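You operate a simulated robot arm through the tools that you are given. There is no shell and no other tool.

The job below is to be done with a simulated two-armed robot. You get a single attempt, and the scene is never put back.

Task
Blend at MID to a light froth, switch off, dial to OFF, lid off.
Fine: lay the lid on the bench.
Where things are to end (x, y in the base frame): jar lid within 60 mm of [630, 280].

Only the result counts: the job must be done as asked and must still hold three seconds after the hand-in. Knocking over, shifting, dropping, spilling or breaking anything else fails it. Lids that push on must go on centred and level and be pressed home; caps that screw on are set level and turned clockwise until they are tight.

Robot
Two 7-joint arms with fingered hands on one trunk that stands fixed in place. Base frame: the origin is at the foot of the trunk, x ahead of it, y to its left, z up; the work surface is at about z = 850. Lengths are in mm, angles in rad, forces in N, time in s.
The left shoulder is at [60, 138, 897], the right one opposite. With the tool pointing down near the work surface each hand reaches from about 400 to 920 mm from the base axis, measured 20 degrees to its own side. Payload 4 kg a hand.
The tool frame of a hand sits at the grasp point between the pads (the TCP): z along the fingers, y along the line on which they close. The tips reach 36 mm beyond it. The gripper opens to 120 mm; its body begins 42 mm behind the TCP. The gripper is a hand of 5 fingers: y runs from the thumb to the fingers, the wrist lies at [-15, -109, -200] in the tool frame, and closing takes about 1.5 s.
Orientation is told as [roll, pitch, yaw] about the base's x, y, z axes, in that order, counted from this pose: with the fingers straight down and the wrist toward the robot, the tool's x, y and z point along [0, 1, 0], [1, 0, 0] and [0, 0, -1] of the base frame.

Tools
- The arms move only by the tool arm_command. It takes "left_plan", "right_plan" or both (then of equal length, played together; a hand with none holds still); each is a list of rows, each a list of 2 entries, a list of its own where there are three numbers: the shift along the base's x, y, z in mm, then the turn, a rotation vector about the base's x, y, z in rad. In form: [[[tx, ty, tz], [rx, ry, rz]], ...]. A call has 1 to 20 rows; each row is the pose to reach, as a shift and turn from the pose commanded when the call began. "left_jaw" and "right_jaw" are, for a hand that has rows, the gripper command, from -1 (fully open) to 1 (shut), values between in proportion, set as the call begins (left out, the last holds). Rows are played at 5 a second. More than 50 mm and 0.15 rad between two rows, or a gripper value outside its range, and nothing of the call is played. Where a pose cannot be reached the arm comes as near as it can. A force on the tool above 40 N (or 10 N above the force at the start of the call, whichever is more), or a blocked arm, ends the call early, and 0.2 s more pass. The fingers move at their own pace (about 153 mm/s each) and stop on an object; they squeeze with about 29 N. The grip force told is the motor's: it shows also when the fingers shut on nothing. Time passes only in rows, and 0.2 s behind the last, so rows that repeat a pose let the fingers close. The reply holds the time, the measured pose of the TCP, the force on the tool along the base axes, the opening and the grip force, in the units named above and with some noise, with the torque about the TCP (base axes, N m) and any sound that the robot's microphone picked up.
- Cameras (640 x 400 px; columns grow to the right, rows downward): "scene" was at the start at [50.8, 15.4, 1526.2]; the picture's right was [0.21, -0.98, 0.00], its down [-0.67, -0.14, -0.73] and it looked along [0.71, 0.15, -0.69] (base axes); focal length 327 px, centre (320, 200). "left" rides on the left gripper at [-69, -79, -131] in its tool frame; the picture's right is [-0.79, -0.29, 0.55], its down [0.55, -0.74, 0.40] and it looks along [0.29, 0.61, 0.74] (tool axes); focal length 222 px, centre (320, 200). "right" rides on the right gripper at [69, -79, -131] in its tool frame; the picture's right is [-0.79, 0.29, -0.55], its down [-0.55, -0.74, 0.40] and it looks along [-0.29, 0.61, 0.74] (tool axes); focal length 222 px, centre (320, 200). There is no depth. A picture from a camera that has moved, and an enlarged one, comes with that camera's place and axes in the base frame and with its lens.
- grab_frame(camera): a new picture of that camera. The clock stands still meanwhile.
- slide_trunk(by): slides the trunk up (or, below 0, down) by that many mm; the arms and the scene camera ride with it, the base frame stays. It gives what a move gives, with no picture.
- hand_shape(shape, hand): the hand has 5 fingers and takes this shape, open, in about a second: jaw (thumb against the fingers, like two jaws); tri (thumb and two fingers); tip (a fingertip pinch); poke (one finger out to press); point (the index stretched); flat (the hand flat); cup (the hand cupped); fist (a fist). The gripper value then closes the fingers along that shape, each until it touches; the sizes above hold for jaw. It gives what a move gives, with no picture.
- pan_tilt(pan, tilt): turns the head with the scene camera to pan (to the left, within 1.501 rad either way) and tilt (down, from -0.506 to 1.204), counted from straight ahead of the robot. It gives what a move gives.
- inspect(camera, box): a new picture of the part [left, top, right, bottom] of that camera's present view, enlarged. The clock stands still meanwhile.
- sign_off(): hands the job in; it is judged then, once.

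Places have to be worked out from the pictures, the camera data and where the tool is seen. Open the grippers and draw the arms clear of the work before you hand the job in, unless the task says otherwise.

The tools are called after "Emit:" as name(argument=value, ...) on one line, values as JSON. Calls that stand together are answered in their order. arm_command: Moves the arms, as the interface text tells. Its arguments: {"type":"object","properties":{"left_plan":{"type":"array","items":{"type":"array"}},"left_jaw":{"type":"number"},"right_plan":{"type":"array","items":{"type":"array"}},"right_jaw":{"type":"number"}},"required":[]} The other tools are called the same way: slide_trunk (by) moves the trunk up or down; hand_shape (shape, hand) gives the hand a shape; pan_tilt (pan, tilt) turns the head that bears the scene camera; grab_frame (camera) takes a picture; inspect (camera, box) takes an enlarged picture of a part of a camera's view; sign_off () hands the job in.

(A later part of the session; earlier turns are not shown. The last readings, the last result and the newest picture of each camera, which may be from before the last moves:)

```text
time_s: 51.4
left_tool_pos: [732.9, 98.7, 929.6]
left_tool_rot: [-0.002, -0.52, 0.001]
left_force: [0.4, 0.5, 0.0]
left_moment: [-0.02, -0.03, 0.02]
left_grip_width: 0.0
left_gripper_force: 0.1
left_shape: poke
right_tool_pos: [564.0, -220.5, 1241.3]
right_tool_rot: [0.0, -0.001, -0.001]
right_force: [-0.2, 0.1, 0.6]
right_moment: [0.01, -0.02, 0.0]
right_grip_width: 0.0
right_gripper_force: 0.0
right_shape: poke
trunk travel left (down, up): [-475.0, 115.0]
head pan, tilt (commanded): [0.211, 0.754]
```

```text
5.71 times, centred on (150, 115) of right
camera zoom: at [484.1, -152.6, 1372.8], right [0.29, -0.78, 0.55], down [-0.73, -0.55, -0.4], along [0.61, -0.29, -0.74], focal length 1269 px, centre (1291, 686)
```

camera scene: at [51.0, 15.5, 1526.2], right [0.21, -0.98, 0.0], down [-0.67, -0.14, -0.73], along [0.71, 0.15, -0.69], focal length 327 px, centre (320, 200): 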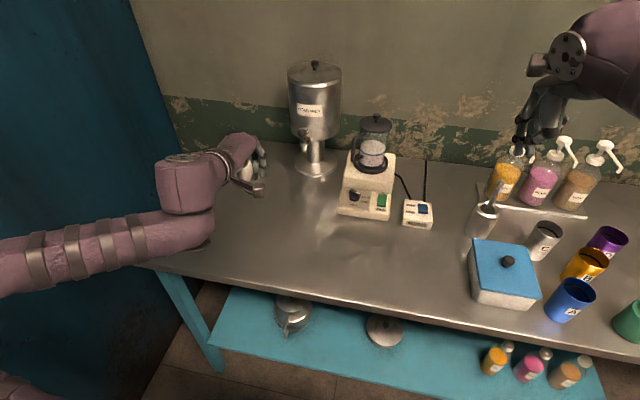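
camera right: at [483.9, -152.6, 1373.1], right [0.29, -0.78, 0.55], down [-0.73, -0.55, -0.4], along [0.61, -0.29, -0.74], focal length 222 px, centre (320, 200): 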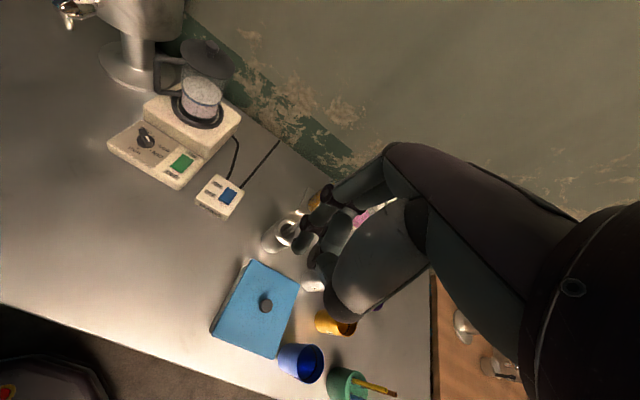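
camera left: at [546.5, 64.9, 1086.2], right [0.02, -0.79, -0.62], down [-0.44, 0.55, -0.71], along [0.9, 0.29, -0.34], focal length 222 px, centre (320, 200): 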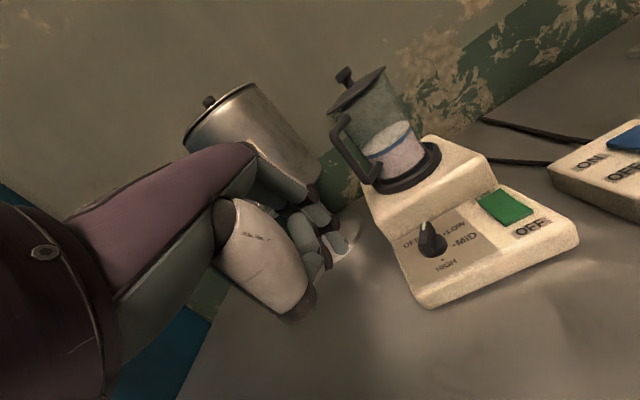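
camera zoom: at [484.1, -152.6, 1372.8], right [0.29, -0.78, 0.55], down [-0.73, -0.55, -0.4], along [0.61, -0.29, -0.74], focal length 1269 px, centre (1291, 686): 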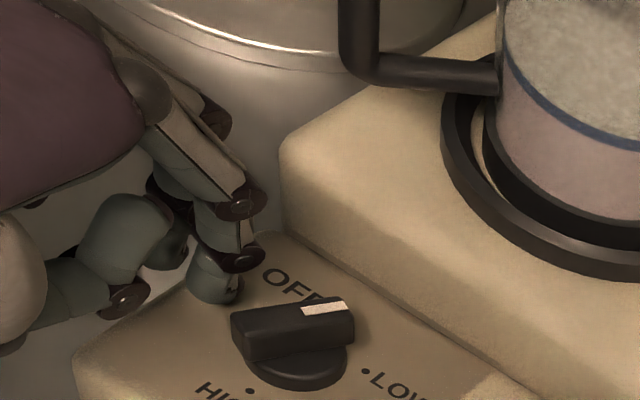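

The finger is left of the pointer's tail. I push the tail along its arc to bring the pointer toward OFF, then lift and check.

Emit:
arm_command(left_plan=[[[-3.3, -6.3, 0], [0, 0, 0]], [[-6.6, -7.5, 0], [0, 0, 0]], [[-9.6, -9.2, 0], [0, 0, 0]], [[-11.2, -10.4, 0], [0, 0, 0]], [[-11.2, -10.4, 0], [0, 0, 0]]])

Emit:
inspect(camera="left", box=[280, 180, 420, 320])

Emit:
inspect(camera="right", box=[110, 80, 190, 150])

```text
time_s: 52.6
left_tool_pos: [721.0, 87.9, 930.0]
left_tool_rot: [-0.001, -0.519, 0.002]
left_force: [0.0, -1.3, 0.0]
left_moment: [-0.01, 0.02, 0.01]
left_grip_width: 0.1
left_gripper_force: 0.0
left_shape: poke
right_tool_pos: [564.7, -219.6, 1243.0]
right_tool_rot: [-0.001, 0.0, -0.001]
right_force: [0.4, 0.1, 0.8]
right_moment: [0.01, -0.01, -0.01]
right_grip_width: 0.2
right_gripper_force: 0.1
right_shape: poke
trunk travel left (down, up): [-475.0, 115.0]
head pan, tilt (commanded): [0.211, 0.754]
```

```text
2.86 times, centred on (350, 250) of left
camera zoom: at [587.6, 19.0, 1004.8], right [0.02, -0.79, -0.62], down [-0.44, 0.55, -0.71], along [0.9, 0.29, -0.34], focal length 635 px, centre (234, 57)
```

zoom: 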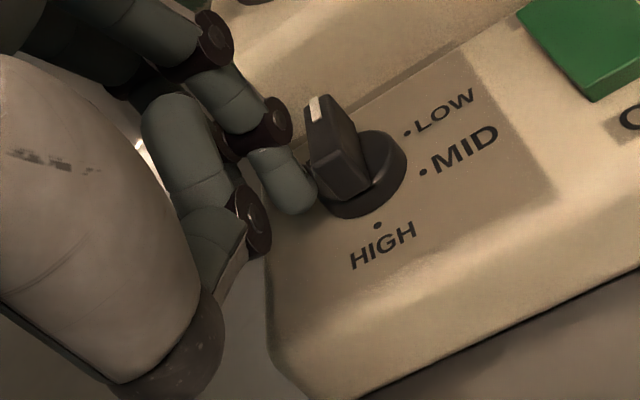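

```text
5.71 times, centred on (150, 115) of right
camera zoom: at [484.1, -152.6, 1372.8], right [0.29, -0.78, 0.55], down [-0.73, -0.55, -0.4], along [0.61, -0.29, -0.74], focal length 1269 px, centre (1291, 686)
```

zoom: 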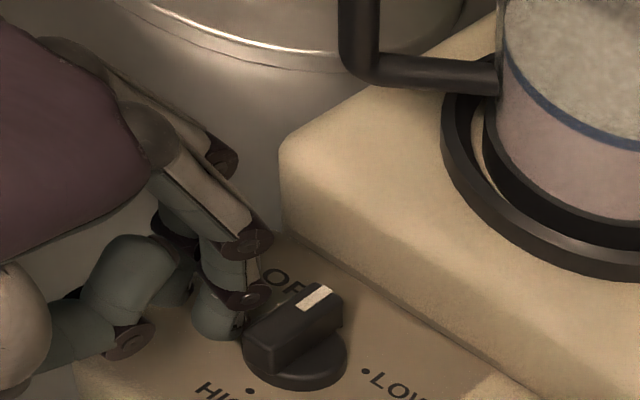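

The pointer looks close to OFF again. I draw the finger off to the left, lift it clear, and measure the pointer.

Emit:
arm_command(left_plan=[[[2, 6, 2], [0, 0, 0]], [[2, 8, 25], [0, 0, 0]], [[-10, 20, 60], [0, 0, 0]], [[-40, 45, 85], [0, 0, 0]], [[-70, 75, 100], [0, 0, 0]], [[-100, 105, 110], [0, 0, 0]], [[-100, 105, 110], [0, 0, 0]]])

Emit:
inspect(camera="right", box=[130, 115, 190, 165])

Emit:
inspect(camera="scene", box=[340, 180, 400, 220])

Emit:
inspect(camera="scene", box=[320, 100, 450, 240])

```text
time_s: 54.2
left_tool_pos: [620.4, 194.3, 1038.7]
left_tool_rot: [0.001, -0.52, -0.001]
left_force: [0.6, -1.0, -0.2]
left_moment: [0.01, 0.0, -0.01]
left_grip_width: 0.1
left_gripper_force: 0.0
left_shape: poke
right_tool_pos: [564.5, -222.8, 1241.9]
right_tool_rot: [0.0, -0.002, 0.0]
right_force: [0.1, 0.2, 0.4]
right_moment: [-0.02, 0.01, 0.01]
right_grip_width: 0.0
right_gripper_force: 0.1
right_shape: poke
trunk travel left (down, up): [-475.0, 115.0]
head pan, tilt (commanded): [0.211, 0.754]
```

```text
8.00 times, centred on (160, 140) of right
camera zoom: at [484.5, -153.0, 1372.6], right [0.29, -0.78, 0.55], down [-0.73, -0.55, -0.4], along [0.61, -0.29, -0.74], focal length 1777 px, centre (1600, 680)
```

zoom: 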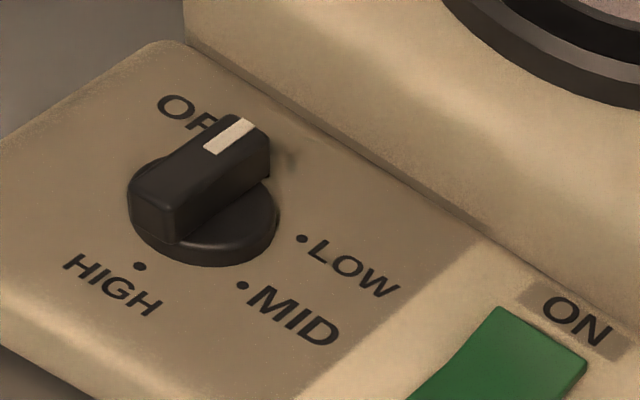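

```text
10.00 times, centred on (370, 200) of scene
camera zoom: at [51.3, 15.0, 1526.2], right [0.21, -0.98, 0.0], down [-0.67, -0.14, -0.73], along [0.71, 0.15, -0.69], focal length 3268 px, centre (-180, 200)
```

zoom: 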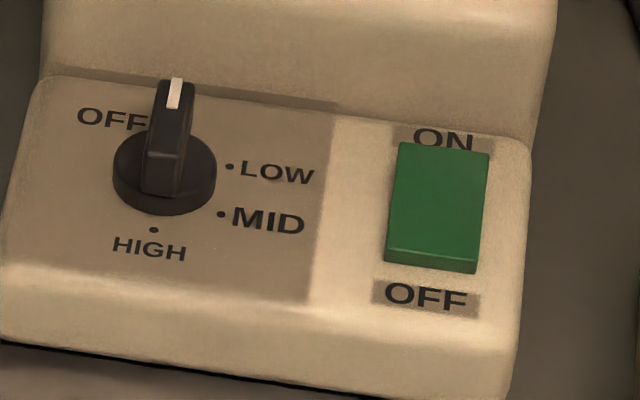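

```text
2.86 times, centred on (385, 170) of scene
camera zoom: at [51.3, 15.0, 1526.2], right [0.21, -0.98, 0.0], down [-0.67, -0.14, -0.73], along [0.71, 0.15, -0.69], focal length 934 px, centre (134, 286)
```

zoom: 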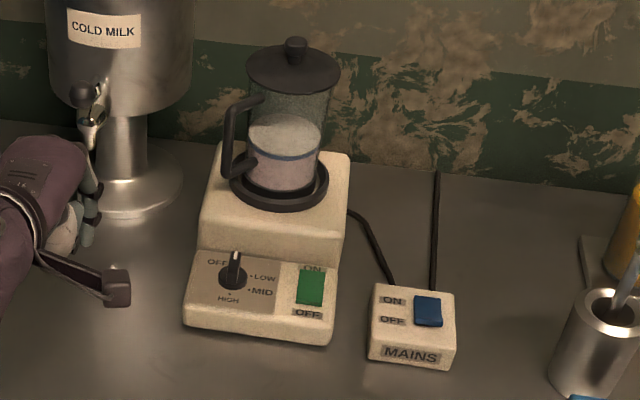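

The dial is back at OFF exactly as at the start, switch off, and the blender has not shifted. Now the lid: its knob is at about [871, 34], z 1065–1090, which is high and far, so I raise the trunk for reach and set the left hand to jaw.

Emit:
slide_trunk(by=110)

Emit:
hand_shape(shape="jaw", hand="left")

Emit:
grab_frame(camera="scene")

Emit:
grab_frame(camera="right")

```text
time_s: 55.6
left_tool_pos: [620.7, 194.0, 1149.4]
left_tool_rot: [-0.003, -0.52, 0.0]
left_force: [-0.1, 0.6, 0.3]
left_moment: [-0.01, 0.01, 0.0]
left_grip_width: 0.1
left_gripper_force: 0.1
left_shape: poke
right_tool_pos: [565.2, -222.0, 1351.5]
right_tool_rot: [-0.001, -0.001, 0.002]
right_force: [-0.3, -0.1, 0.5]
right_moment: [0.02, -0.05, 0.01]
right_grip_width: 0.2
right_gripper_force: 0.0
right_shape: poke
trunk travel left (down, up): [-585.0, 5.0]
head pan, tilt (commanded): [0.211, 0.754]
```

```text
time_s: 56.5
left_tool_pos: [620.5, 193.7, 1150.1]
left_tool_rot: [-0.002, -0.52, 0.002]
left_force: [-0.1, 1.2, -0.3]
left_moment: [0.0, -0.01, 0.01]
left_grip_width: 119.9
left_gripper_force: 0.1
left_shape: jaw
right_tool_pos: [565.4, -221.2, 1351.7]
right_tool_rot: [0.0, -0.003, -0.001]
right_force: [0.3, 0.6, -0.1]
right_moment: [0.02, 0.03, 0.01]
right_grip_width: 0.0
right_gripper_force: 0.1
right_shape: poke
trunk travel left (down, up): [-585.0, 5.0]
head pan, tilt (commanded): [0.211, 0.754]
```

```text
taken
camera scene: at [50.9, 15.4, 1636.2], right [0.21, -0.98, 0.0], down [-0.67, -0.14, -0.73], along [0.71, 0.15, -0.69], focal length 327 px, centre (320, 200)
```

scene: 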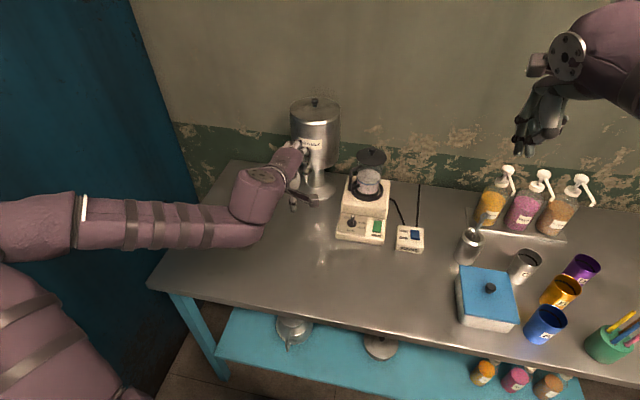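

```text
taken
camera right: at [484.1, -152.5, 1482.8], right [0.29, -0.78, 0.55], down [-0.73, -0.55, -0.4], along [0.61, -0.29, -0.74], focal length 222 px, centre (320, 200)
```

right: 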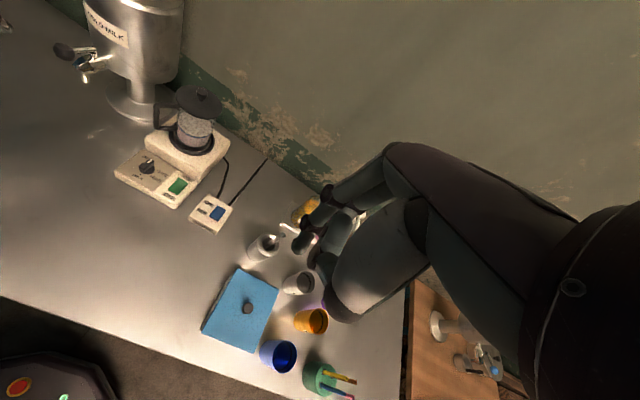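

I take close views of the lid from the raised scene and right cameras to fix the knob's place and height.

Emit:
inspect(camera="scene", box=[345, 140, 395, 210])

Emit:
inspect(camera="right", box=[150, 75, 240, 155])

Emit:
grab_frame(camera="left")

```text
5.71 times, centred on (370, 175) of scene
camera zoom: at [50.9, 15.4, 1636.2], right [0.21, -0.98, 0.0], down [-0.67, -0.14, -0.73], along [0.71, 0.15, -0.69], focal length 1868 px, centre (34, 343)
```

zoom: 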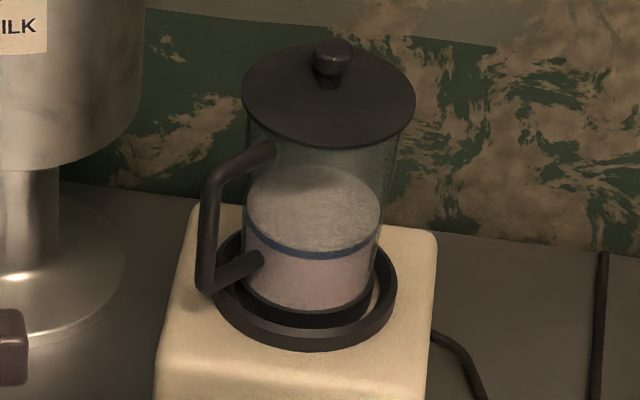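

```text
5.00 times, centred on (195, 115) of right
camera zoom: at [484.1, -152.5, 1482.8], right [0.29, -0.78, 0.55], down [-0.73, -0.55, -0.4], along [0.61, -0.29, -0.74], focal length 1111 px, centre (945, 625)
```

zoom: 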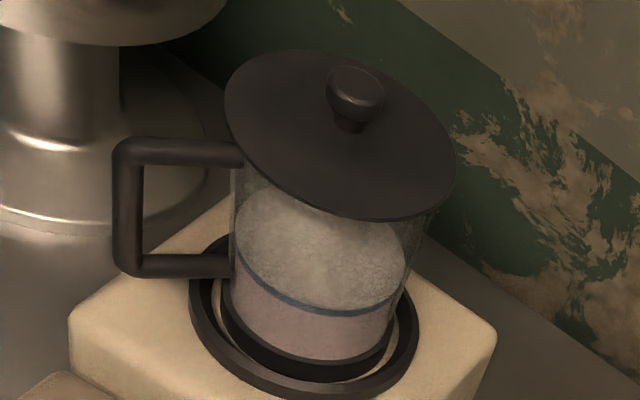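

```text
taken
camera left: at [487.0, 124.2, 1224.5], right [0.02, -0.79, -0.62], down [-0.44, 0.55, -0.71], along [0.9, 0.29, -0.34], focal length 222 px, centre (320, 200)
```

left: 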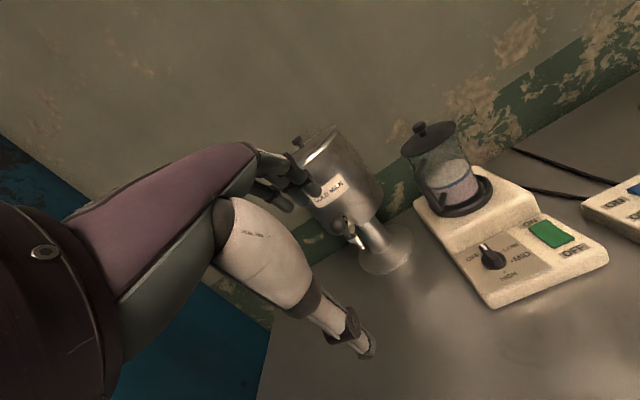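

The knob cap is centred at [869.5, 33, 1082], about 20 mm wide, with the lid top at z ≈ 1060. I move the left hand over it at a safe height, half closed, with a slight pitch of −0.2.

Emit:
arm_command(left_plan=[[[5, -40, 10], [0, 0.06, 0]], [[15, -80, 15], [0, 0.12, 0]], [[30, -120, 20], [0, 0.18, 0]], [[50, -150, 20], [0, 0.24, 0]], [[85, -160.7, 20], [0, 0.3, 0]], [[125, -160.7, 20], [0, 0.32, 0]], [[170, -160.7, 20], [0, 0.32, 0]], [[215, -160.7, 20], [0, 0.32, 0]], [[249, -160.7, 20], [0, 0.32, 0]], [[249, -160.7, 20], [0, 0.32, 0]]], left_jaw=0.1)

Emit:
grab_frame(camera="left")

Emit:
inspect(camera="right", box=[120, 20, 280, 160])

Emit:
inspect(camera="scene", box=[300, 80, 440, 220])

```text
time_s: 58.7
left_tool_pos: [869.1, 34.4, 1170.3]
left_tool_rot: [0.0, -0.2, -0.001]
left_force: [0.0, 0.0, 1.2]
left_moment: [-0.01, 0.05, -0.02]
left_grip_width: 54.4
left_gripper_force: 0.1
left_shape: jaw
right_tool_pos: [564.2, -219.1, 1351.2]
right_tool_rot: [0.001, -0.002, 0.003]
right_force: [-0.1, -0.4, 0.4]
right_moment: [-0.02, -0.02, 0.02]
right_grip_width: 0.0
right_gripper_force: 0.1
right_shape: poke
trunk travel left (down, up): [-585.0, 5.0]
head pan, tilt (commanded): [0.211, 0.754]
```

```text
taken
camera left: at [765.9, -36.1, 1282.7], right [-0.18, -0.79, -0.59], down [-0.64, 0.55, -0.54], along [0.75, 0.29, -0.6], focal length 222 px, centre (320, 200)
```

left: 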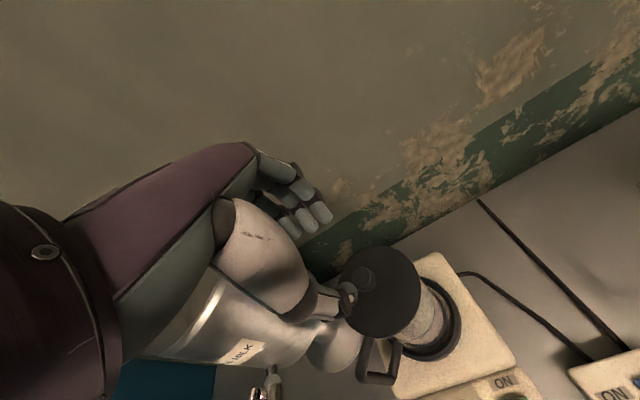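

```text
2.86 times, centred on (200, 90) of right
camera zoom: at [483.4, -152.0, 1483.1], right [0.29, -0.78, 0.55], down [-0.73, -0.55, -0.4], along [0.61, -0.29, -0.74], focal length 635 px, centre (663, 514)
```

zoom: 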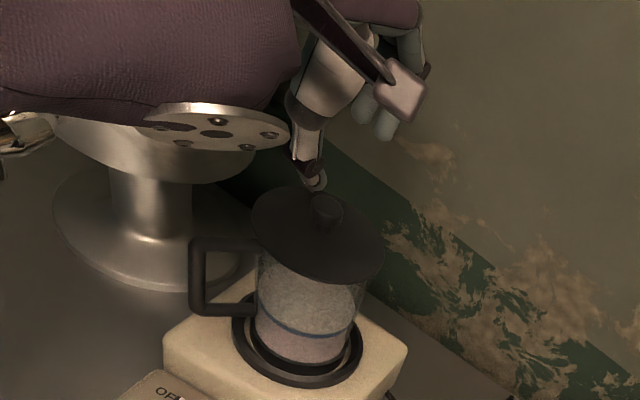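

```text
2.86 times, centred on (370, 150) of scene
camera zoom: at [50.2, 15.8, 1636.2], right [0.21, -0.98, 0.0], down [-0.67, -0.14, -0.73], along [0.71, 0.15, -0.69], focal length 934 px, centre (177, 343)
```

zoom: 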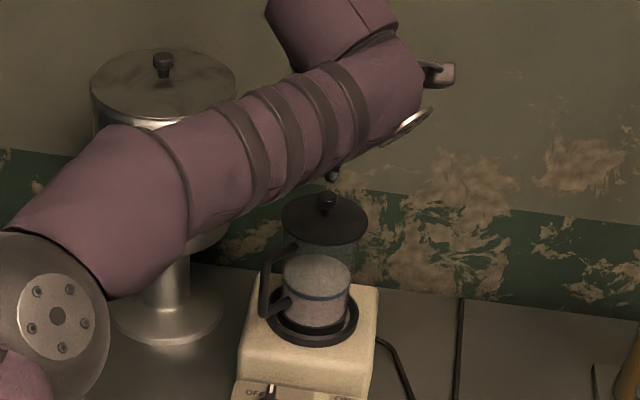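

The hand is over the lid. I lower it to z 1128, where the fingertips begin to straddle the knob, and check the alignment.

Emit:
arm_command(left_plan=[[[0.4, -1, -15], [0, 0, 0]], [[0.4, -1, -30], [0, 0, 0]], [[0.4, -1, -42], [0, 0, 0]], [[0.4, -1, -42], [0, 0, 0]]])

Emit:
inspect(camera="left", box=[240, 140, 440, 340])

Emit:
inspect(camera="right", box=[150, 40, 250, 130])

```text
time_s: 59.7
left_tool_pos: [869.5, 31.4, 1127.6]
left_tool_rot: [-0.001, -0.2, 0.002]
left_force: [-0.2, -0.2, 0.5]
left_moment: [-0.02, 0.0, 0.03]
left_grip_width: 54.0
left_gripper_force: 0.1
left_shape: jaw
right_tool_pos: [565.0, -221.5, 1352.5]
right_tool_rot: [0.0, -0.001, 0.003]
right_force: [0.7, 0.5, 0.6]
right_moment: [-0.01, 0.01, 0.03]
right_grip_width: 0.3
right_gripper_force: 0.1
right_shape: poke
trunk travel left (down, up): [-585.0, 5.0]
head pan, tilt (commanded): [0.211, 0.754]
```

```text
2.00 times, centred on (340, 240) of left
camera zoom: at [766.6, -37.8, 1240.5], right [-0.18, -0.79, -0.59], down [-0.64, 0.55, -0.54], along [0.75, 0.29, -0.6], focal length 444 px, centre (280, 120)
```

zoom: 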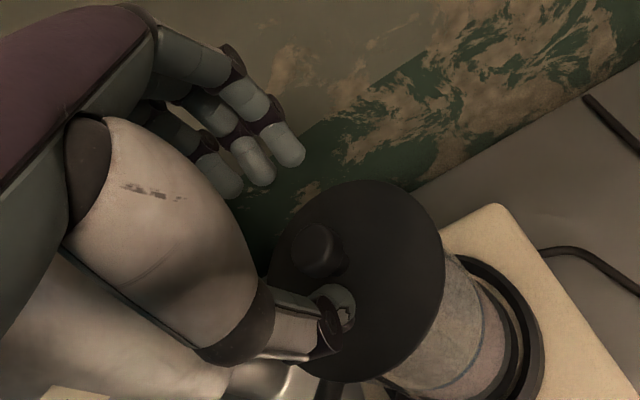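

```text
4.44 times, centred on (200, 85) of right
camera zoom: at [484.1, -152.6, 1482.8], right [0.29, -0.78, 0.55], down [-0.73, -0.55, -0.4], along [0.61, -0.29, -0.74], focal length 987 px, centre (853, 711)
```

zoom: 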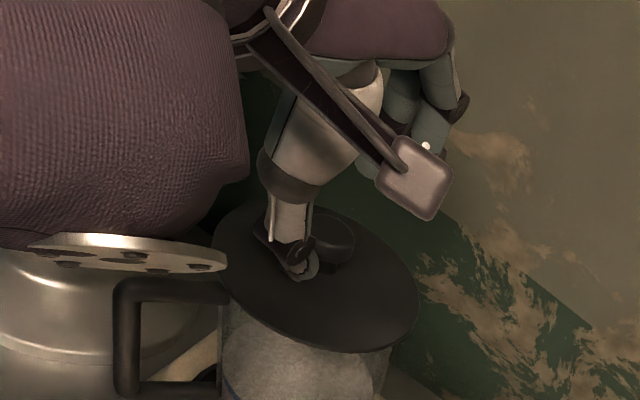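

Thumb and fingers straddle the knob well. I lower to z 1106, about 4 mm above the lid with the fingertips, shifting 2 mm nearer, then look once more before closing.

Emit:
arm_command(left_plan=[[[-1, 1, -8], [0, 0, 0]], [[-2, 1.5, -15], [0, 0, 0]], [[-2, 1.5, -21], [0, 0, 0]], [[-2, 1.5, -21], [0, 0, 0]]])

Emit:
inspect(camera="left", box=[260, 160, 400, 300])

Emit:
inspect(camera="right", box=[150, 40, 250, 130])

```text
time_s: 60.7
left_tool_pos: [866.9, 32.2, 1108.5]
left_tool_rot: [-0.001, -0.203, 0.002]
left_force: [-1.4, -0.8, 6.1]
left_moment: [0.04, 0.24, 0.02]
left_grip_width: 54.3
left_gripper_force: 0.2
left_shape: jaw
right_tool_pos: [564.0, -220.4, 1352.3]
right_tool_rot: [0.0, -0.002, 0.0]
right_force: [0.9, 0.1, -0.4]
right_moment: [0.0, 0.01, 0.02]
right_grip_width: 0.0
right_gripper_force: 0.0
right_shape: poke
trunk travel left (down, up): [-585.0, 5.0]
head pan, tilt (commanded): [0.211, 0.754]
```

```text
2.86 times, centred on (330, 230) of left
camera zoom: at [763.7, -36.2, 1221.5], right [-0.17, -0.79, -0.59], down [-0.64, 0.55, -0.54], along [0.75, 0.29, -0.6], focal length 635 px, centre (291, 114)
```

zoom: 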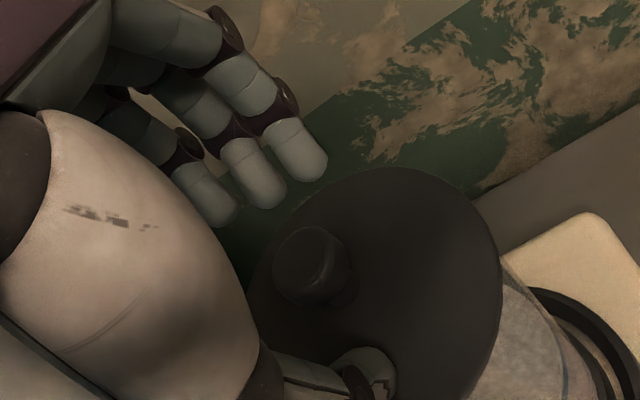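

```text
4.44 times, centred on (200, 85) of right
camera zoom: at [483.3, -152.6, 1483.2], right [0.29, -0.78, 0.55], down [-0.73, -0.55, -0.4], along [0.61, -0.29, -0.74], focal length 987 px, centre (853, 711)
```

zoom: 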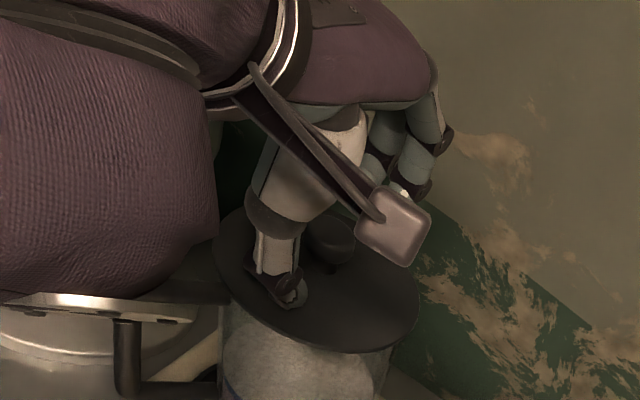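

A 6 N touch shows the thumb tip resting on the lid. I raise 4 mm and close the fingers on the knob.

Emit:
arm_command(left_plan=[[[0, 0, 4], [0, 0, 0]], [[0, 0, 4], [0, 0, 0]]])

Emit:
arm_command(left_plan=[[[0, 0, 0], [0, 0, 0]], [[0, 0, 0], [0, 0, 0]], [[0, 0, 0], [0, 0, 0]], [[0, 0, 0], [0, 0, 0]], [[0, 0, 0], [0, 0, 0]], [[0, 0, 0], [0, 0, 0]], [[0, 0, 0], [0, 0, 0]]], left_jaw=1)

Emit:
inspect(camera="left", box=[260, 160, 400, 300])

Emit:
inspect(camera="right", box=[150, 40, 250, 130])

```text
time_s: 61.3
left_tool_pos: [866.6, 33.6, 1109.4]
left_tool_rot: [-0.001, -0.199, 0.004]
left_force: [-0.4, -0.7, 0.2]
left_moment: [-0.02, -0.01, -0.01]
left_grip_width: 54.1
left_gripper_force: 0.0
left_shape: jaw
right_tool_pos: [564.2, -220.1, 1350.6]
right_tool_rot: [0.001, -0.002, 0.003]
right_force: [-0.6, -0.4, 0.3]
right_moment: [-0.01, -0.01, 0.0]
right_grip_width: 0.0
right_gripper_force: 0.0
right_shape: poke
trunk travel left (down, up): [-585.0, 5.0]
head pan, tilt (commanded): [0.211, 0.754]
```

```text
time_s: 62.9
left_tool_pos: [867.2, 34.4, 1111.0]
left_tool_rot: [-0.002, -0.201, 0.002]
left_force: [1.4, -1.1, 2.7]
left_moment: [0.0, -0.17, -0.02]
left_grip_width: 12.9
left_gripper_force: 29.1
left_shape: jaw
right_tool_pos: [564.0, -220.8, 1352.1]
right_tool_rot: [0.0, -0.002, -0.001]
right_force: [-0.3, 0.0, 0.2]
right_moment: [-0.03, 0.0, 0.02]
right_grip_width: 0.0
right_gripper_force: 0.0
right_shape: poke
trunk travel left (down, up): [-585.0, 5.0]
head pan, tilt (commanded): [0.211, 0.754]
```

```text
2.86 times, centred on (330, 230) of left
camera zoom: at [764.4, -36.1, 1223.9], right [-0.18, -0.79, -0.59], down [-0.64, 0.55, -0.54], along [0.75, 0.29, -0.6], focal length 635 px, centre (291, 114)
```

zoom: 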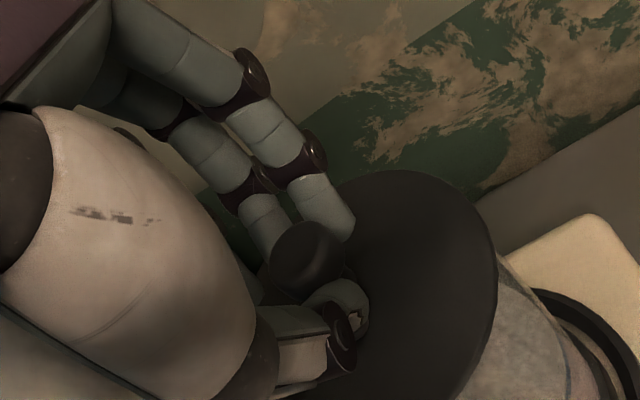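

```text
4.44 times, centred on (200, 85) of right
camera zoom: at [483.9, -152.7, 1482.9], right [0.29, -0.78, 0.55], down [-0.73, -0.55, -0.4], along [0.61, -0.29, -0.74], focal length 987 px, centre (853, 711)
```

zoom: 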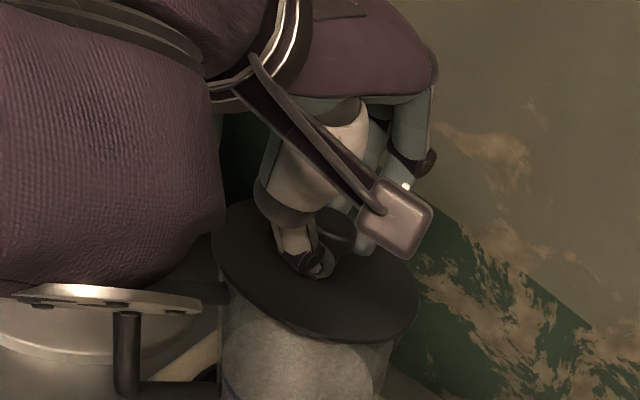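

The grip reads 12.9 mm and 29 N: the fingers hold the neck under the cap. I lift slowly by 10 mm and watch the force and whether the jar stays down.

Emit:
arm_command(left_plan=[[[0, 0, 2], [0, 0, 0]], [[0, 0, 4], [0, 0, 0]], [[0, 0, 6], [0, 0, 0]], [[0, 0, 8], [0, 0, 0]], [[0, 0, 10], [0, 0, 0]], [[0, 0, 10], [0, 0, 0]]])

Emit:
inspect(camera="left", box=[280, 180, 480, 360])

Emit:
inspect(camera="right", box=[140, 60, 260, 170])

Emit:
inspect(camera="scene", box=[330, 120, 420, 230])

```text
time_s: 64.3
left_tool_pos: [867.4, 33.8, 1121.8]
left_tool_rot: [-0.001, -0.199, 0.0]
left_force: [-0.2, -0.2, 0.6]
left_moment: [0.02, -0.05, 0.01]
left_grip_width: 13.1
left_gripper_force: 28.9
left_shape: jaw
right_tool_pos: [564.8, -220.5, 1351.6]
right_tool_rot: [0.0, -0.002, 0.003]
right_force: [0.4, -0.2, -0.7]
right_moment: [0.03, 0.01, -0.01]
right_grip_width: 0.0
right_gripper_force: 0.1
right_shape: poke
trunk travel left (down, up): [-585.0, 5.0]
head pan, tilt (commanded): [0.211, 0.754]
```

```text
2.22 times, centred on (380, 270) of left
camera zoom: at [764.7, -36.1, 1233.6], right [-0.18, -0.79, -0.59], down [-0.64, 0.55, -0.54], along [0.75, 0.29, -0.6], focal length 494 px, centre (187, 44)
```

zoom: 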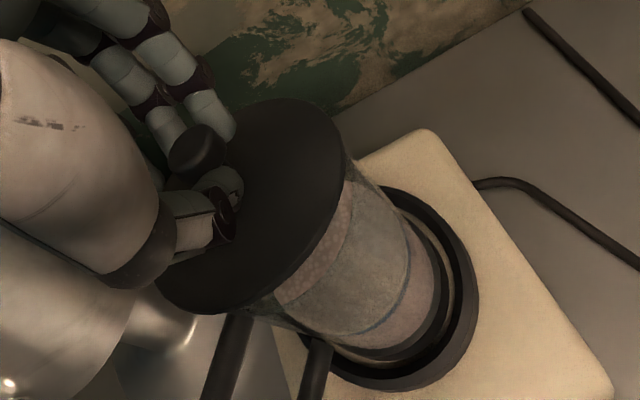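

```text
3.64 times, centred on (200, 115) of right
camera zoom: at [484.2, -152.6, 1482.8], right [0.29, -0.78, 0.55], down [-0.73, -0.55, -0.4], along [0.61, -0.29, -0.74], focal length 808 px, centre (756, 509)
```

zoom: 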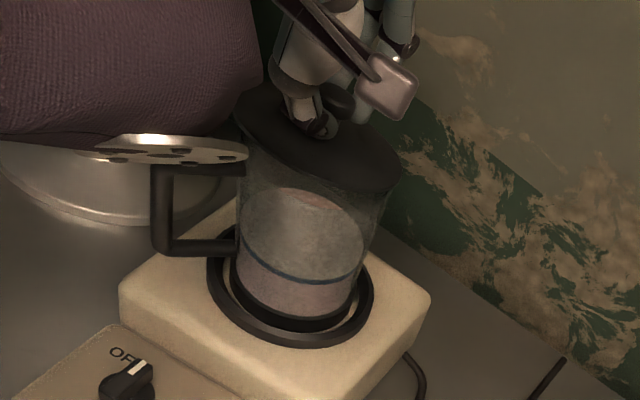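

```text
3.64 times, centred on (375, 175) of scene
camera zoom: at [51.0, 15.3, 1636.2], right [0.21, -0.98, 0.0], down [-0.67, -0.14, -0.73], along [0.71, 0.15, -0.69], focal length 1188 px, centre (120, 291)
```

zoom: 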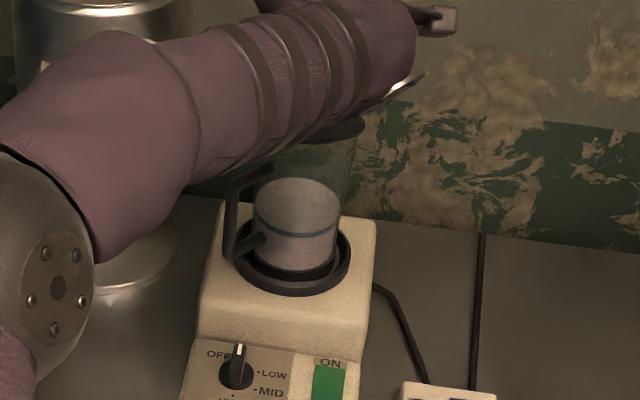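

The lid comes up with almost no force and the jar stays seated. I keep lifting, slowly, to 60 mm and check the lid is wholly free.

Emit:
arm_command(left_plan=[[[0, 0, 6], [0, 0, 0]], [[0, 0, 13], [0, 0, 0]], [[0, 0, 21], [0, 0, 0]], [[0, 0, 30], [0, 0, 0]], [[0, 0, 40], [0, 0, 0]], [[0, 0, 50], [0, 0, 0]], [[0, 0, 50], [0, 0, 0]]])

Emit:
inspect(camera="right", box=[140, 40, 260, 170])

Emit:
inspect(camera="left", box=[280, 180, 480, 360])

```text
time_s: 65.9
left_tool_pos: [869.1, 32.0, 1170.9]
left_tool_rot: [-0.001, -0.201, 0.001]
left_force: [-0.4, 0.3, -1.1]
left_moment: [0.0, 0.03, 0.01]
left_grip_width: 13.1
left_gripper_force: 29.2
left_shape: jaw
right_tool_pos: [565.0, -220.3, 1352.1]
right_tool_rot: [0.0, -0.002, 0.001]
right_force: [0.3, -0.1, 0.2]
right_moment: [0.0, -0.04, 0.01]
right_grip_width: 0.0
right_gripper_force: 0.1
right_shape: poke
trunk travel left (down, up): [-585.0, 5.0]
head pan, tilt (commanded): [0.211, 0.754]
```

```text
3.08 times, centred on (200, 105) of right
camera zoom: at [484.3, -152.6, 1482.7], right [0.29, -0.78, 0.55], down [-0.73, -0.55, -0.4], along [0.61, -0.29, -0.74], focal length 684 px, centre (689, 492)
```

zoom: 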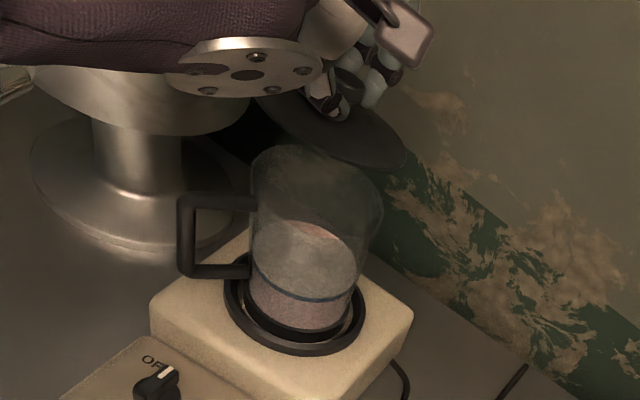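

```text
2.22 times, centred on (380, 270) of left
camera zoom: at [765.1, -36.4, 1283.8], right [-0.18, -0.79, -0.59], down [-0.64, 0.55, -0.54], along [0.75, 0.29, -0.6], focal length 494 px, centre (187, 44)
```

zoom: 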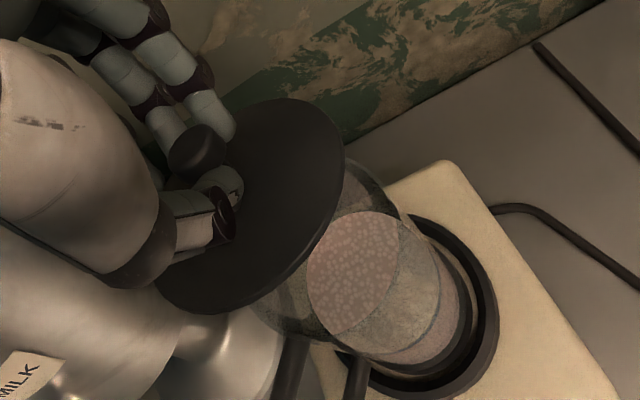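

The lid is free and the froth is open to view. I carry the lid back toward the robot and then left, to above the target place [630, 280].

Emit:
arm_command(left_plan=[[[-30, 0, 0], [0, 0, 0]], [[-70, 0, 0], [0, 0, 0]], [[-110, 4, 0], [0, 0, 0]], [[-145, 22, 0], [0, 0, 0]], [[-172, 50, -5], [0, 0, 0]], [[-194, 84, -15], [0, 0, 0]], [[-210, 119, -30], [0, 0, 0]], [[-224, 154, -48], [0, 0, 0]], [[-234, 188, -68], [0, 0, 0]], [[-240, 220, -92], [0, 0, 0]], [[-241.6, 240, -118], [0, 0, 0]], [[-241.6, 249, -145], [0, 0, 0]], [[-241.6, 249, -150], [0, 0, 0]], [[-241.6, 249, -150], [0, 0, 0]]])

Emit:
grab_frame(camera="scene")

Emit:
grab_frame(camera="left")

Emit:
grab_frame(camera="right")

```text
time_s: 68.9
left_tool_pos: [625.4, 282.9, 1020.6]
left_tool_rot: [-0.001, -0.201, 0.002]
left_force: [-0.4, -0.1, 0.3]
left_moment: [0.02, -0.03, -0.01]
left_grip_width: 12.2
left_gripper_force: 29.6
left_shape: jaw
right_tool_pos: [564.6, -220.7, 1351.5]
right_tool_rot: [0.0, -0.002, 0.001]
right_force: [-1.1, 0.0, -0.9]
right_moment: [0.0, 0.0, 0.02]
right_grip_width: 0.0
right_gripper_force: 0.1
right_shape: poke
trunk travel left (down, up): [-585.0, 5.0]
head pan, tilt (commanded): [0.211, 0.754]
```

```text
taken
camera scene: at [51.1, 15.5, 1636.2], right [0.21, -0.98, 0.0], down [-0.67, -0.14, -0.73], along [0.71, 0.15, -0.69], focal length 327 px, centre (320, 200)
```

scene: 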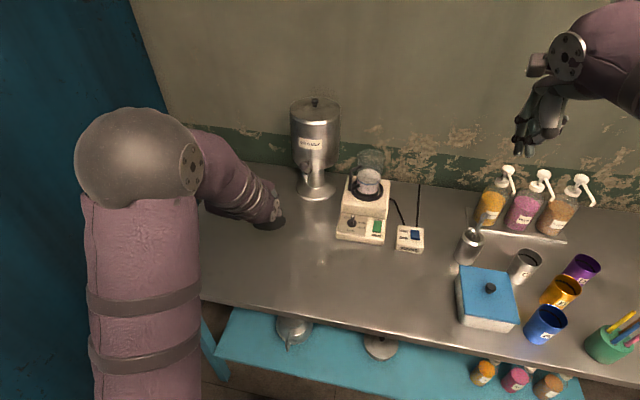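

```text
taken
camera left: at [523.0, 213.3, 1133.7], right [-0.18, -0.79, -0.59], down [-0.64, 0.55, -0.54], along [0.75, 0.29, -0.6], focal length 222 px, centre (320, 200)
```

left: 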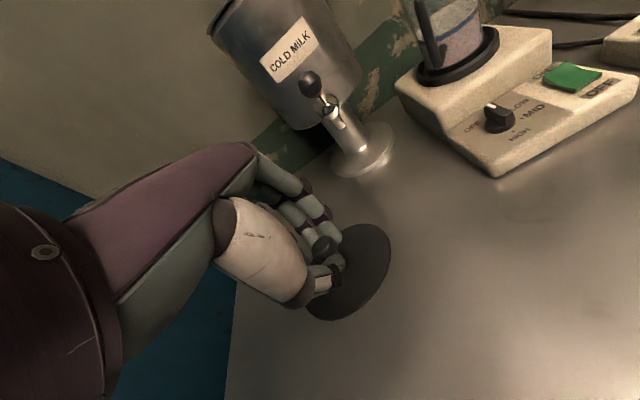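

```text
taken
camera right: at [484.3, -152.4, 1482.7], right [0.29, -0.78, 0.55], down [-0.73, -0.55, -0.4], along [0.61, -0.29, -0.74], focal length 222 px, centre (320, 200)
```

right: 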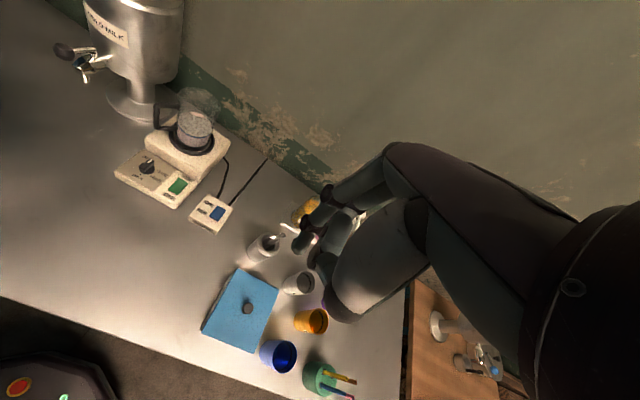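

The lid hangs level above the target. I lower to z 940, then feel for the bench in small steps.

Emit:
arm_command(left_plan=[[[1, -1, -20], [0, 0, 0]], [[1, -1, -40], [0, 0, 0]], [[1, -1, -60], [0, 0, 0]], [[1, -1, -75], [0, 0, 0]], [[1, -1, -82], [0, 0, 0]], [[1, -1, -82], [0, 0, 0]]])

Emit:
inspect(camera="left", box=[250, 180, 450, 360])

```text
time_s: 70.3
left_tool_pos: [627.1, 281.5, 938.1]
left_tool_rot: [-0.001, -0.2, 0.002]
left_force: [-0.1, 0.1, -0.9]
left_moment: [0.0, 0.01, 0.02]
left_grip_width: 12.3
left_gripper_force: 28.6
left_shape: jaw
right_tool_pos: [564.5, -221.7, 1352.0]
right_tool_rot: [0.001, -0.002, 0.001]
right_force: [-0.8, 0.6, -0.4]
right_moment: [0.01, 0.02, -0.01]
right_grip_width: 0.1
right_gripper_force: 0.0
right_shape: poke
trunk travel left (down, up): [-585.0, 5.0]
head pan, tilt (commanded): [0.211, 0.754]
```

```text
2.22 times, centred on (350, 270) of left
camera zoom: at [523.7, 211.9, 1051.7], right [-0.18, -0.79, -0.59], down [-0.64, 0.55, -0.54], along [0.75, 0.29, -0.6], focal length 494 px, centre (253, 44)
```

zoom: 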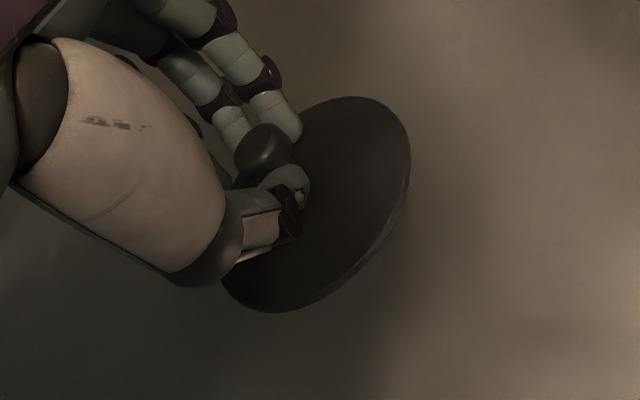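

The lid is still above the bench with no contact. I go on down in small steps, reading the force.

Emit:
arm_command(left_plan=[[[0, 0, -4], [0, 0, 0]], [[0, 0, -8], [0, 0, 0]], [[0, 0, -12], [0, 0, 0]], [[0, 0, -12], [0, 0, 0]]])

```text
time_s: 71.3
left_tool_pos: [626.7, 280.6, 926.8]
left_tool_rot: [0.001, -0.2, 0.001]
left_force: [-0.1, 0.0, -1.0]
left_moment: [-0.01, -0.03, 0.02]
left_grip_width: 12.2
left_gripper_force: 28.8
left_shape: jaw
right_tool_pos: [565.9, -219.9, 1352.1]
right_tool_rot: [0.0, -0.001, 0.0]
right_force: [0.3, -0.4, 0.0]
right_moment: [0.05, 0.02, 0.0]
right_grip_width: 0.0
right_gripper_force: 0.0
right_shape: poke
trunk travel left (down, up): [-585.0, 5.0]
head pan, tilt (commanded): [0.211, 0.754]
```

No contact at z 927 yet. I continue downward in 2 mm steps.

Emit:
arm_command(left_plan=[[[0, 0, -2], [0, 0, 0]], [[0, 0, -4], [0, 0, 0]], [[0, 0, -6], [0, 0, 0]]])

Emit:
inspect(camera="left", box=[290, 200, 440, 330])

```text
time_s: 72.1
left_tool_pos: [628.4, 281.0, 920.3]
left_tool_rot: [-0.001, -0.201, -0.001]
left_force: [-0.5, 0.0, -0.7]
left_moment: [0.01, 0.0, 0.0]
left_grip_width: 12.1
left_gripper_force: 29.3
left_shape: jaw
right_tool_pos: [564.1, -221.4, 1352.3]
right_tool_rot: [0.001, -0.002, 0.001]
right_force: [-0.3, 0.2, 0.4]
right_moment: [0.0, 0.0, -0.03]
right_grip_width: 0.0
right_gripper_force: 0.1
right_shape: poke
trunk travel left (down, up): [-585.0, 5.0]
head pan, tilt (commanded): [0.211, 0.754]
```

```text
3.08 times, centred on (365, 265) of left
camera zoom: at [524.3, 212.3, 1033.4], right [-0.18, -0.79, -0.59], down [-0.64, 0.55, -0.54], along [0.75, 0.29, -0.6], focal length 684 px, centre (182, 0)
```

zoom: 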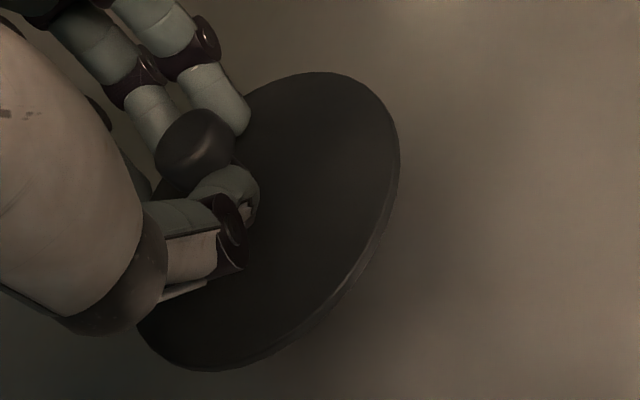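

Still free at z 920. I continue a few more millimetres.

Emit:
arm_command(left_plan=[[[0, 0, -2], [0, 0, 0]], [[0, 0, -4], [0, 0, 0]], [[0, 0, -6], [0, 0, 0]]])

```text
time_s: 72.9
left_tool_pos: [626.5, 282.1, 916.0]
left_tool_rot: [-0.002, -0.2, 0.002]
left_force: [-0.1, 0.7, -0.9]
left_moment: [0.01, -0.03, 0.01]
left_grip_width: 12.2
left_gripper_force: 29.0
left_shape: jaw
right_tool_pos: [565.1, -221.0, 1352.4]
right_tool_rot: [-0.001, -0.002, 0.003]
right_force: [0.1, -0.1, -0.4]
right_moment: [-0.02, -0.04, -0.02]
right_grip_width: 0.1
right_gripper_force: 0.0
right_shape: poke
trunk travel left (down, up): [-585.0, 5.0]
head pan, tilt (commanded): [0.211, 0.754]
```

No contact at 915 either; I go on in 2 mm steps.

Emit:
arm_command(left_plan=[[[0, 0, -2], [0, 0, 0]], [[0, 0, -4], [0, 0, 0]], [[0, 0, -5], [0, 0, 0]]])

Emit:
inspect(camera="left", box=[290, 200, 440, 330])

```text
time_s: 73.7
left_tool_pos: [627.3, 281.7, 910.9]
left_tool_rot: [0.0, -0.204, 0.002]
left_force: [-2.1, 0.5, 5.8]
left_moment: [0.0, -0.04, 0.03]
left_grip_width: 12.6
left_gripper_force: 29.1
left_shape: jaw
right_tool_pos: [562.8, -221.0, 1352.9]
right_tool_rot: [0.0, -0.001, 0.003]
right_force: [1.1, -0.5, -1.0]
right_moment: [-0.03, 0.0, -0.02]
right_grip_width: 0.0
right_gripper_force: 0.2
right_shape: poke
trunk travel left (down, up): [-585.0, 5.0]
head pan, tilt (commanded): [0.211, 0.754]
```

```text
3.08 times, centred on (365, 265) of left
camera zoom: at [523.7, 212.0, 1023.5], right [-0.17, -0.79, -0.59], down [-0.64, 0.55, -0.54], along [0.75, 0.29, -0.6], focal length 684 px, centre (182, 0)
```

zoom: 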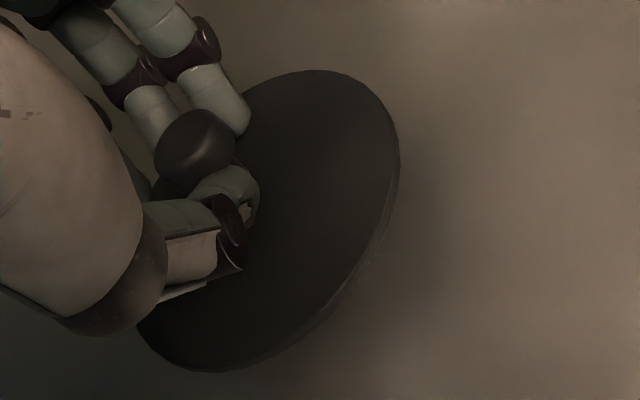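

The force of 5.8 N shows the lid resting on the bench. I open the fingers part way, enough to clear the knob.

Emit:
arm_command(left_plan=[[[0, 0, 1], [0, 0, 0]], [[0, 0, 1], [0, 0, 0]], [[0, 0, 1], [0, 0, 0]], [[0, 0, 1], [0, 0, 0]], [[0, 0, 1], [0, 0, 0]], [[0, 0, 1], [0, 0, 0]]], left_jaw=0.15)

Emit:
inspect(camera="left", box=[250, 160, 450, 340])

```text
time_s: 75.1
left_tool_pos: [628.2, 281.8, 911.3]
left_tool_rot: [-0.001, -0.201, 0.003]
left_force: [0.2, -0.1, -0.8]
left_moment: [0.03, 0.02, 0.02]
left_grip_width: 51.0
left_gripper_force: 0.1
left_shape: jaw
right_tool_pos: [564.2, -220.2, 1352.3]
right_tool_rot: [0.0, -0.001, 0.0]
right_force: [-0.4, 0.2, -0.6]
right_moment: [0.01, 0.01, -0.02]
right_grip_width: 0.0
right_gripper_force: 0.0
right_shape: poke
trunk travel left (down, up): [-585.0, 5.0]
head pan, tilt (commanded): [0.211, 0.754]
```

```text
2.22 times, centred on (350, 250) of left
camera zoom: at [524.0, 212.1, 1023.8], right [-0.18, -0.79, -0.59], down [-0.64, 0.55, -0.54], along [0.75, 0.29, -0.6], focal length 494 px, centre (253, 89)
```

zoom: 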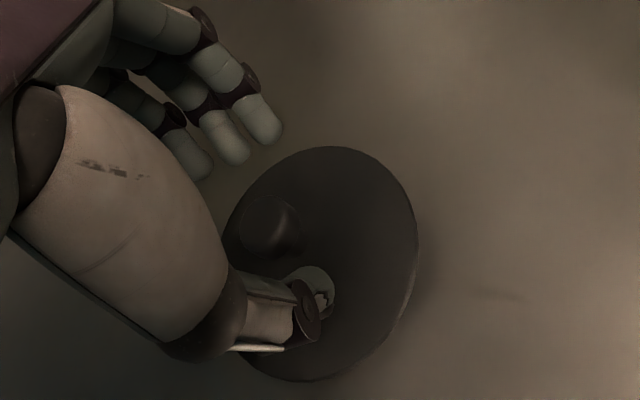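

The fingers are clear of the knob and the lid stays put. I raise the hand straight up and away.

Emit:
arm_command(left_plan=[[[0, 0, 15], [0, 0, 0]], [[0, 0, 35], [0, 0, 0]], [[0, 0, 65], [0, 0, 0]], [[0, 0, 100], [0, 0, 0]], [[-20, 0, 140], [0, 0, 0]], [[-50, 20, 170], [0, 0, 0]], [[-90, 40, 190], [0, 0, 0]], [[-120, 60, 200], [0, 0, 0]], [[-120, 60, 200], [0, 0, 0]]])

Emit:
grab_frame(camera="left")

Emit:
grab_frame(camera="scene")

Emit:
grab_frame(camera="right")

```text
time_s: 77.1
left_tool_pos: [506.3, 339.9, 1110.3]
left_tool_rot: [0.001, -0.2, 0.003]
left_force: [0.3, 0.0, 0.3]
left_moment: [-0.01, -0.01, 0.06]
left_grip_width: 51.2
left_gripper_force: 0.2
left_shape: jaw
right_tool_pos: [565.4, -223.1, 1351.4]
right_tool_rot: [0.002, -0.002, -0.001]
right_force: [0.2, 0.0, -0.9]
right_moment: [0.08, -0.01, 0.01]
right_grip_width: 0.0
right_gripper_force: 0.1
right_shape: poke
trunk travel left (down, up): [-585.0, 5.0]
head pan, tilt (commanded): [0.211, 0.754]
```

```text
taken
camera left: at [403.4, 271.6, 1223.0], right [-0.18, -0.78, -0.59], down [-0.64, 0.55, -0.53], along [0.75, 0.29, -0.6], focal length 222 px, centre (320, 200)
```

left: 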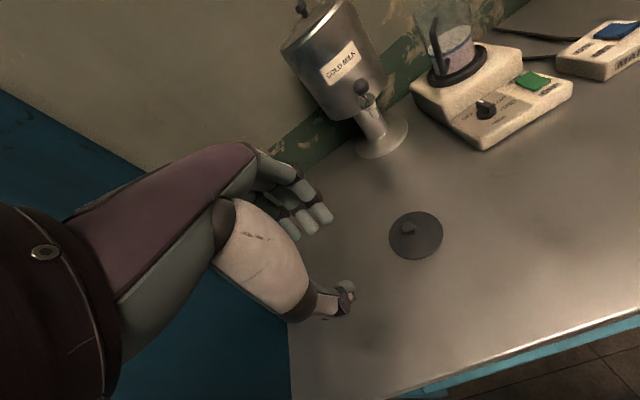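

```text
taken
camera scene: at [50.6, 13.3, 1636.2], right [0.21, -0.98, 0.0], down [-0.67, -0.14, -0.73], along [0.71, 0.15, -0.68], focal length 327 px, centre (320, 200)
```

scene: 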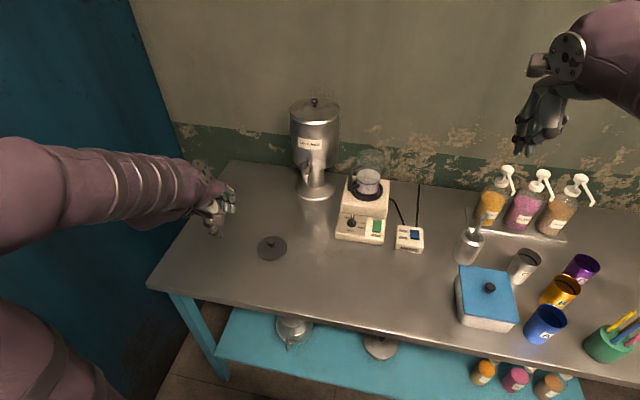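

```text
taken
camera right: at [483.9, -154.6, 1482.6], right [0.29, -0.79, 0.55], down [-0.73, -0.55, -0.4], along [0.61, -0.29, -0.74], focal length 222 px, centre (320, 200)
```

right: 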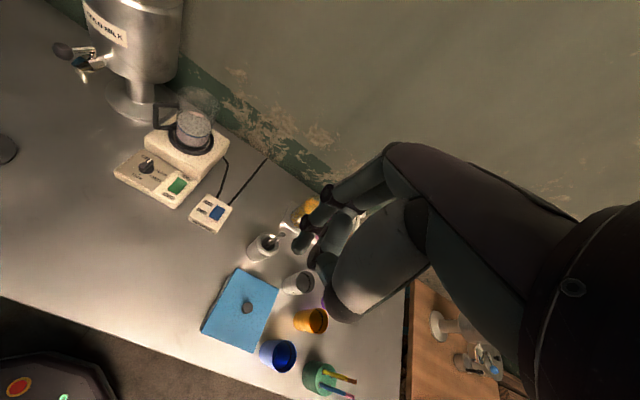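

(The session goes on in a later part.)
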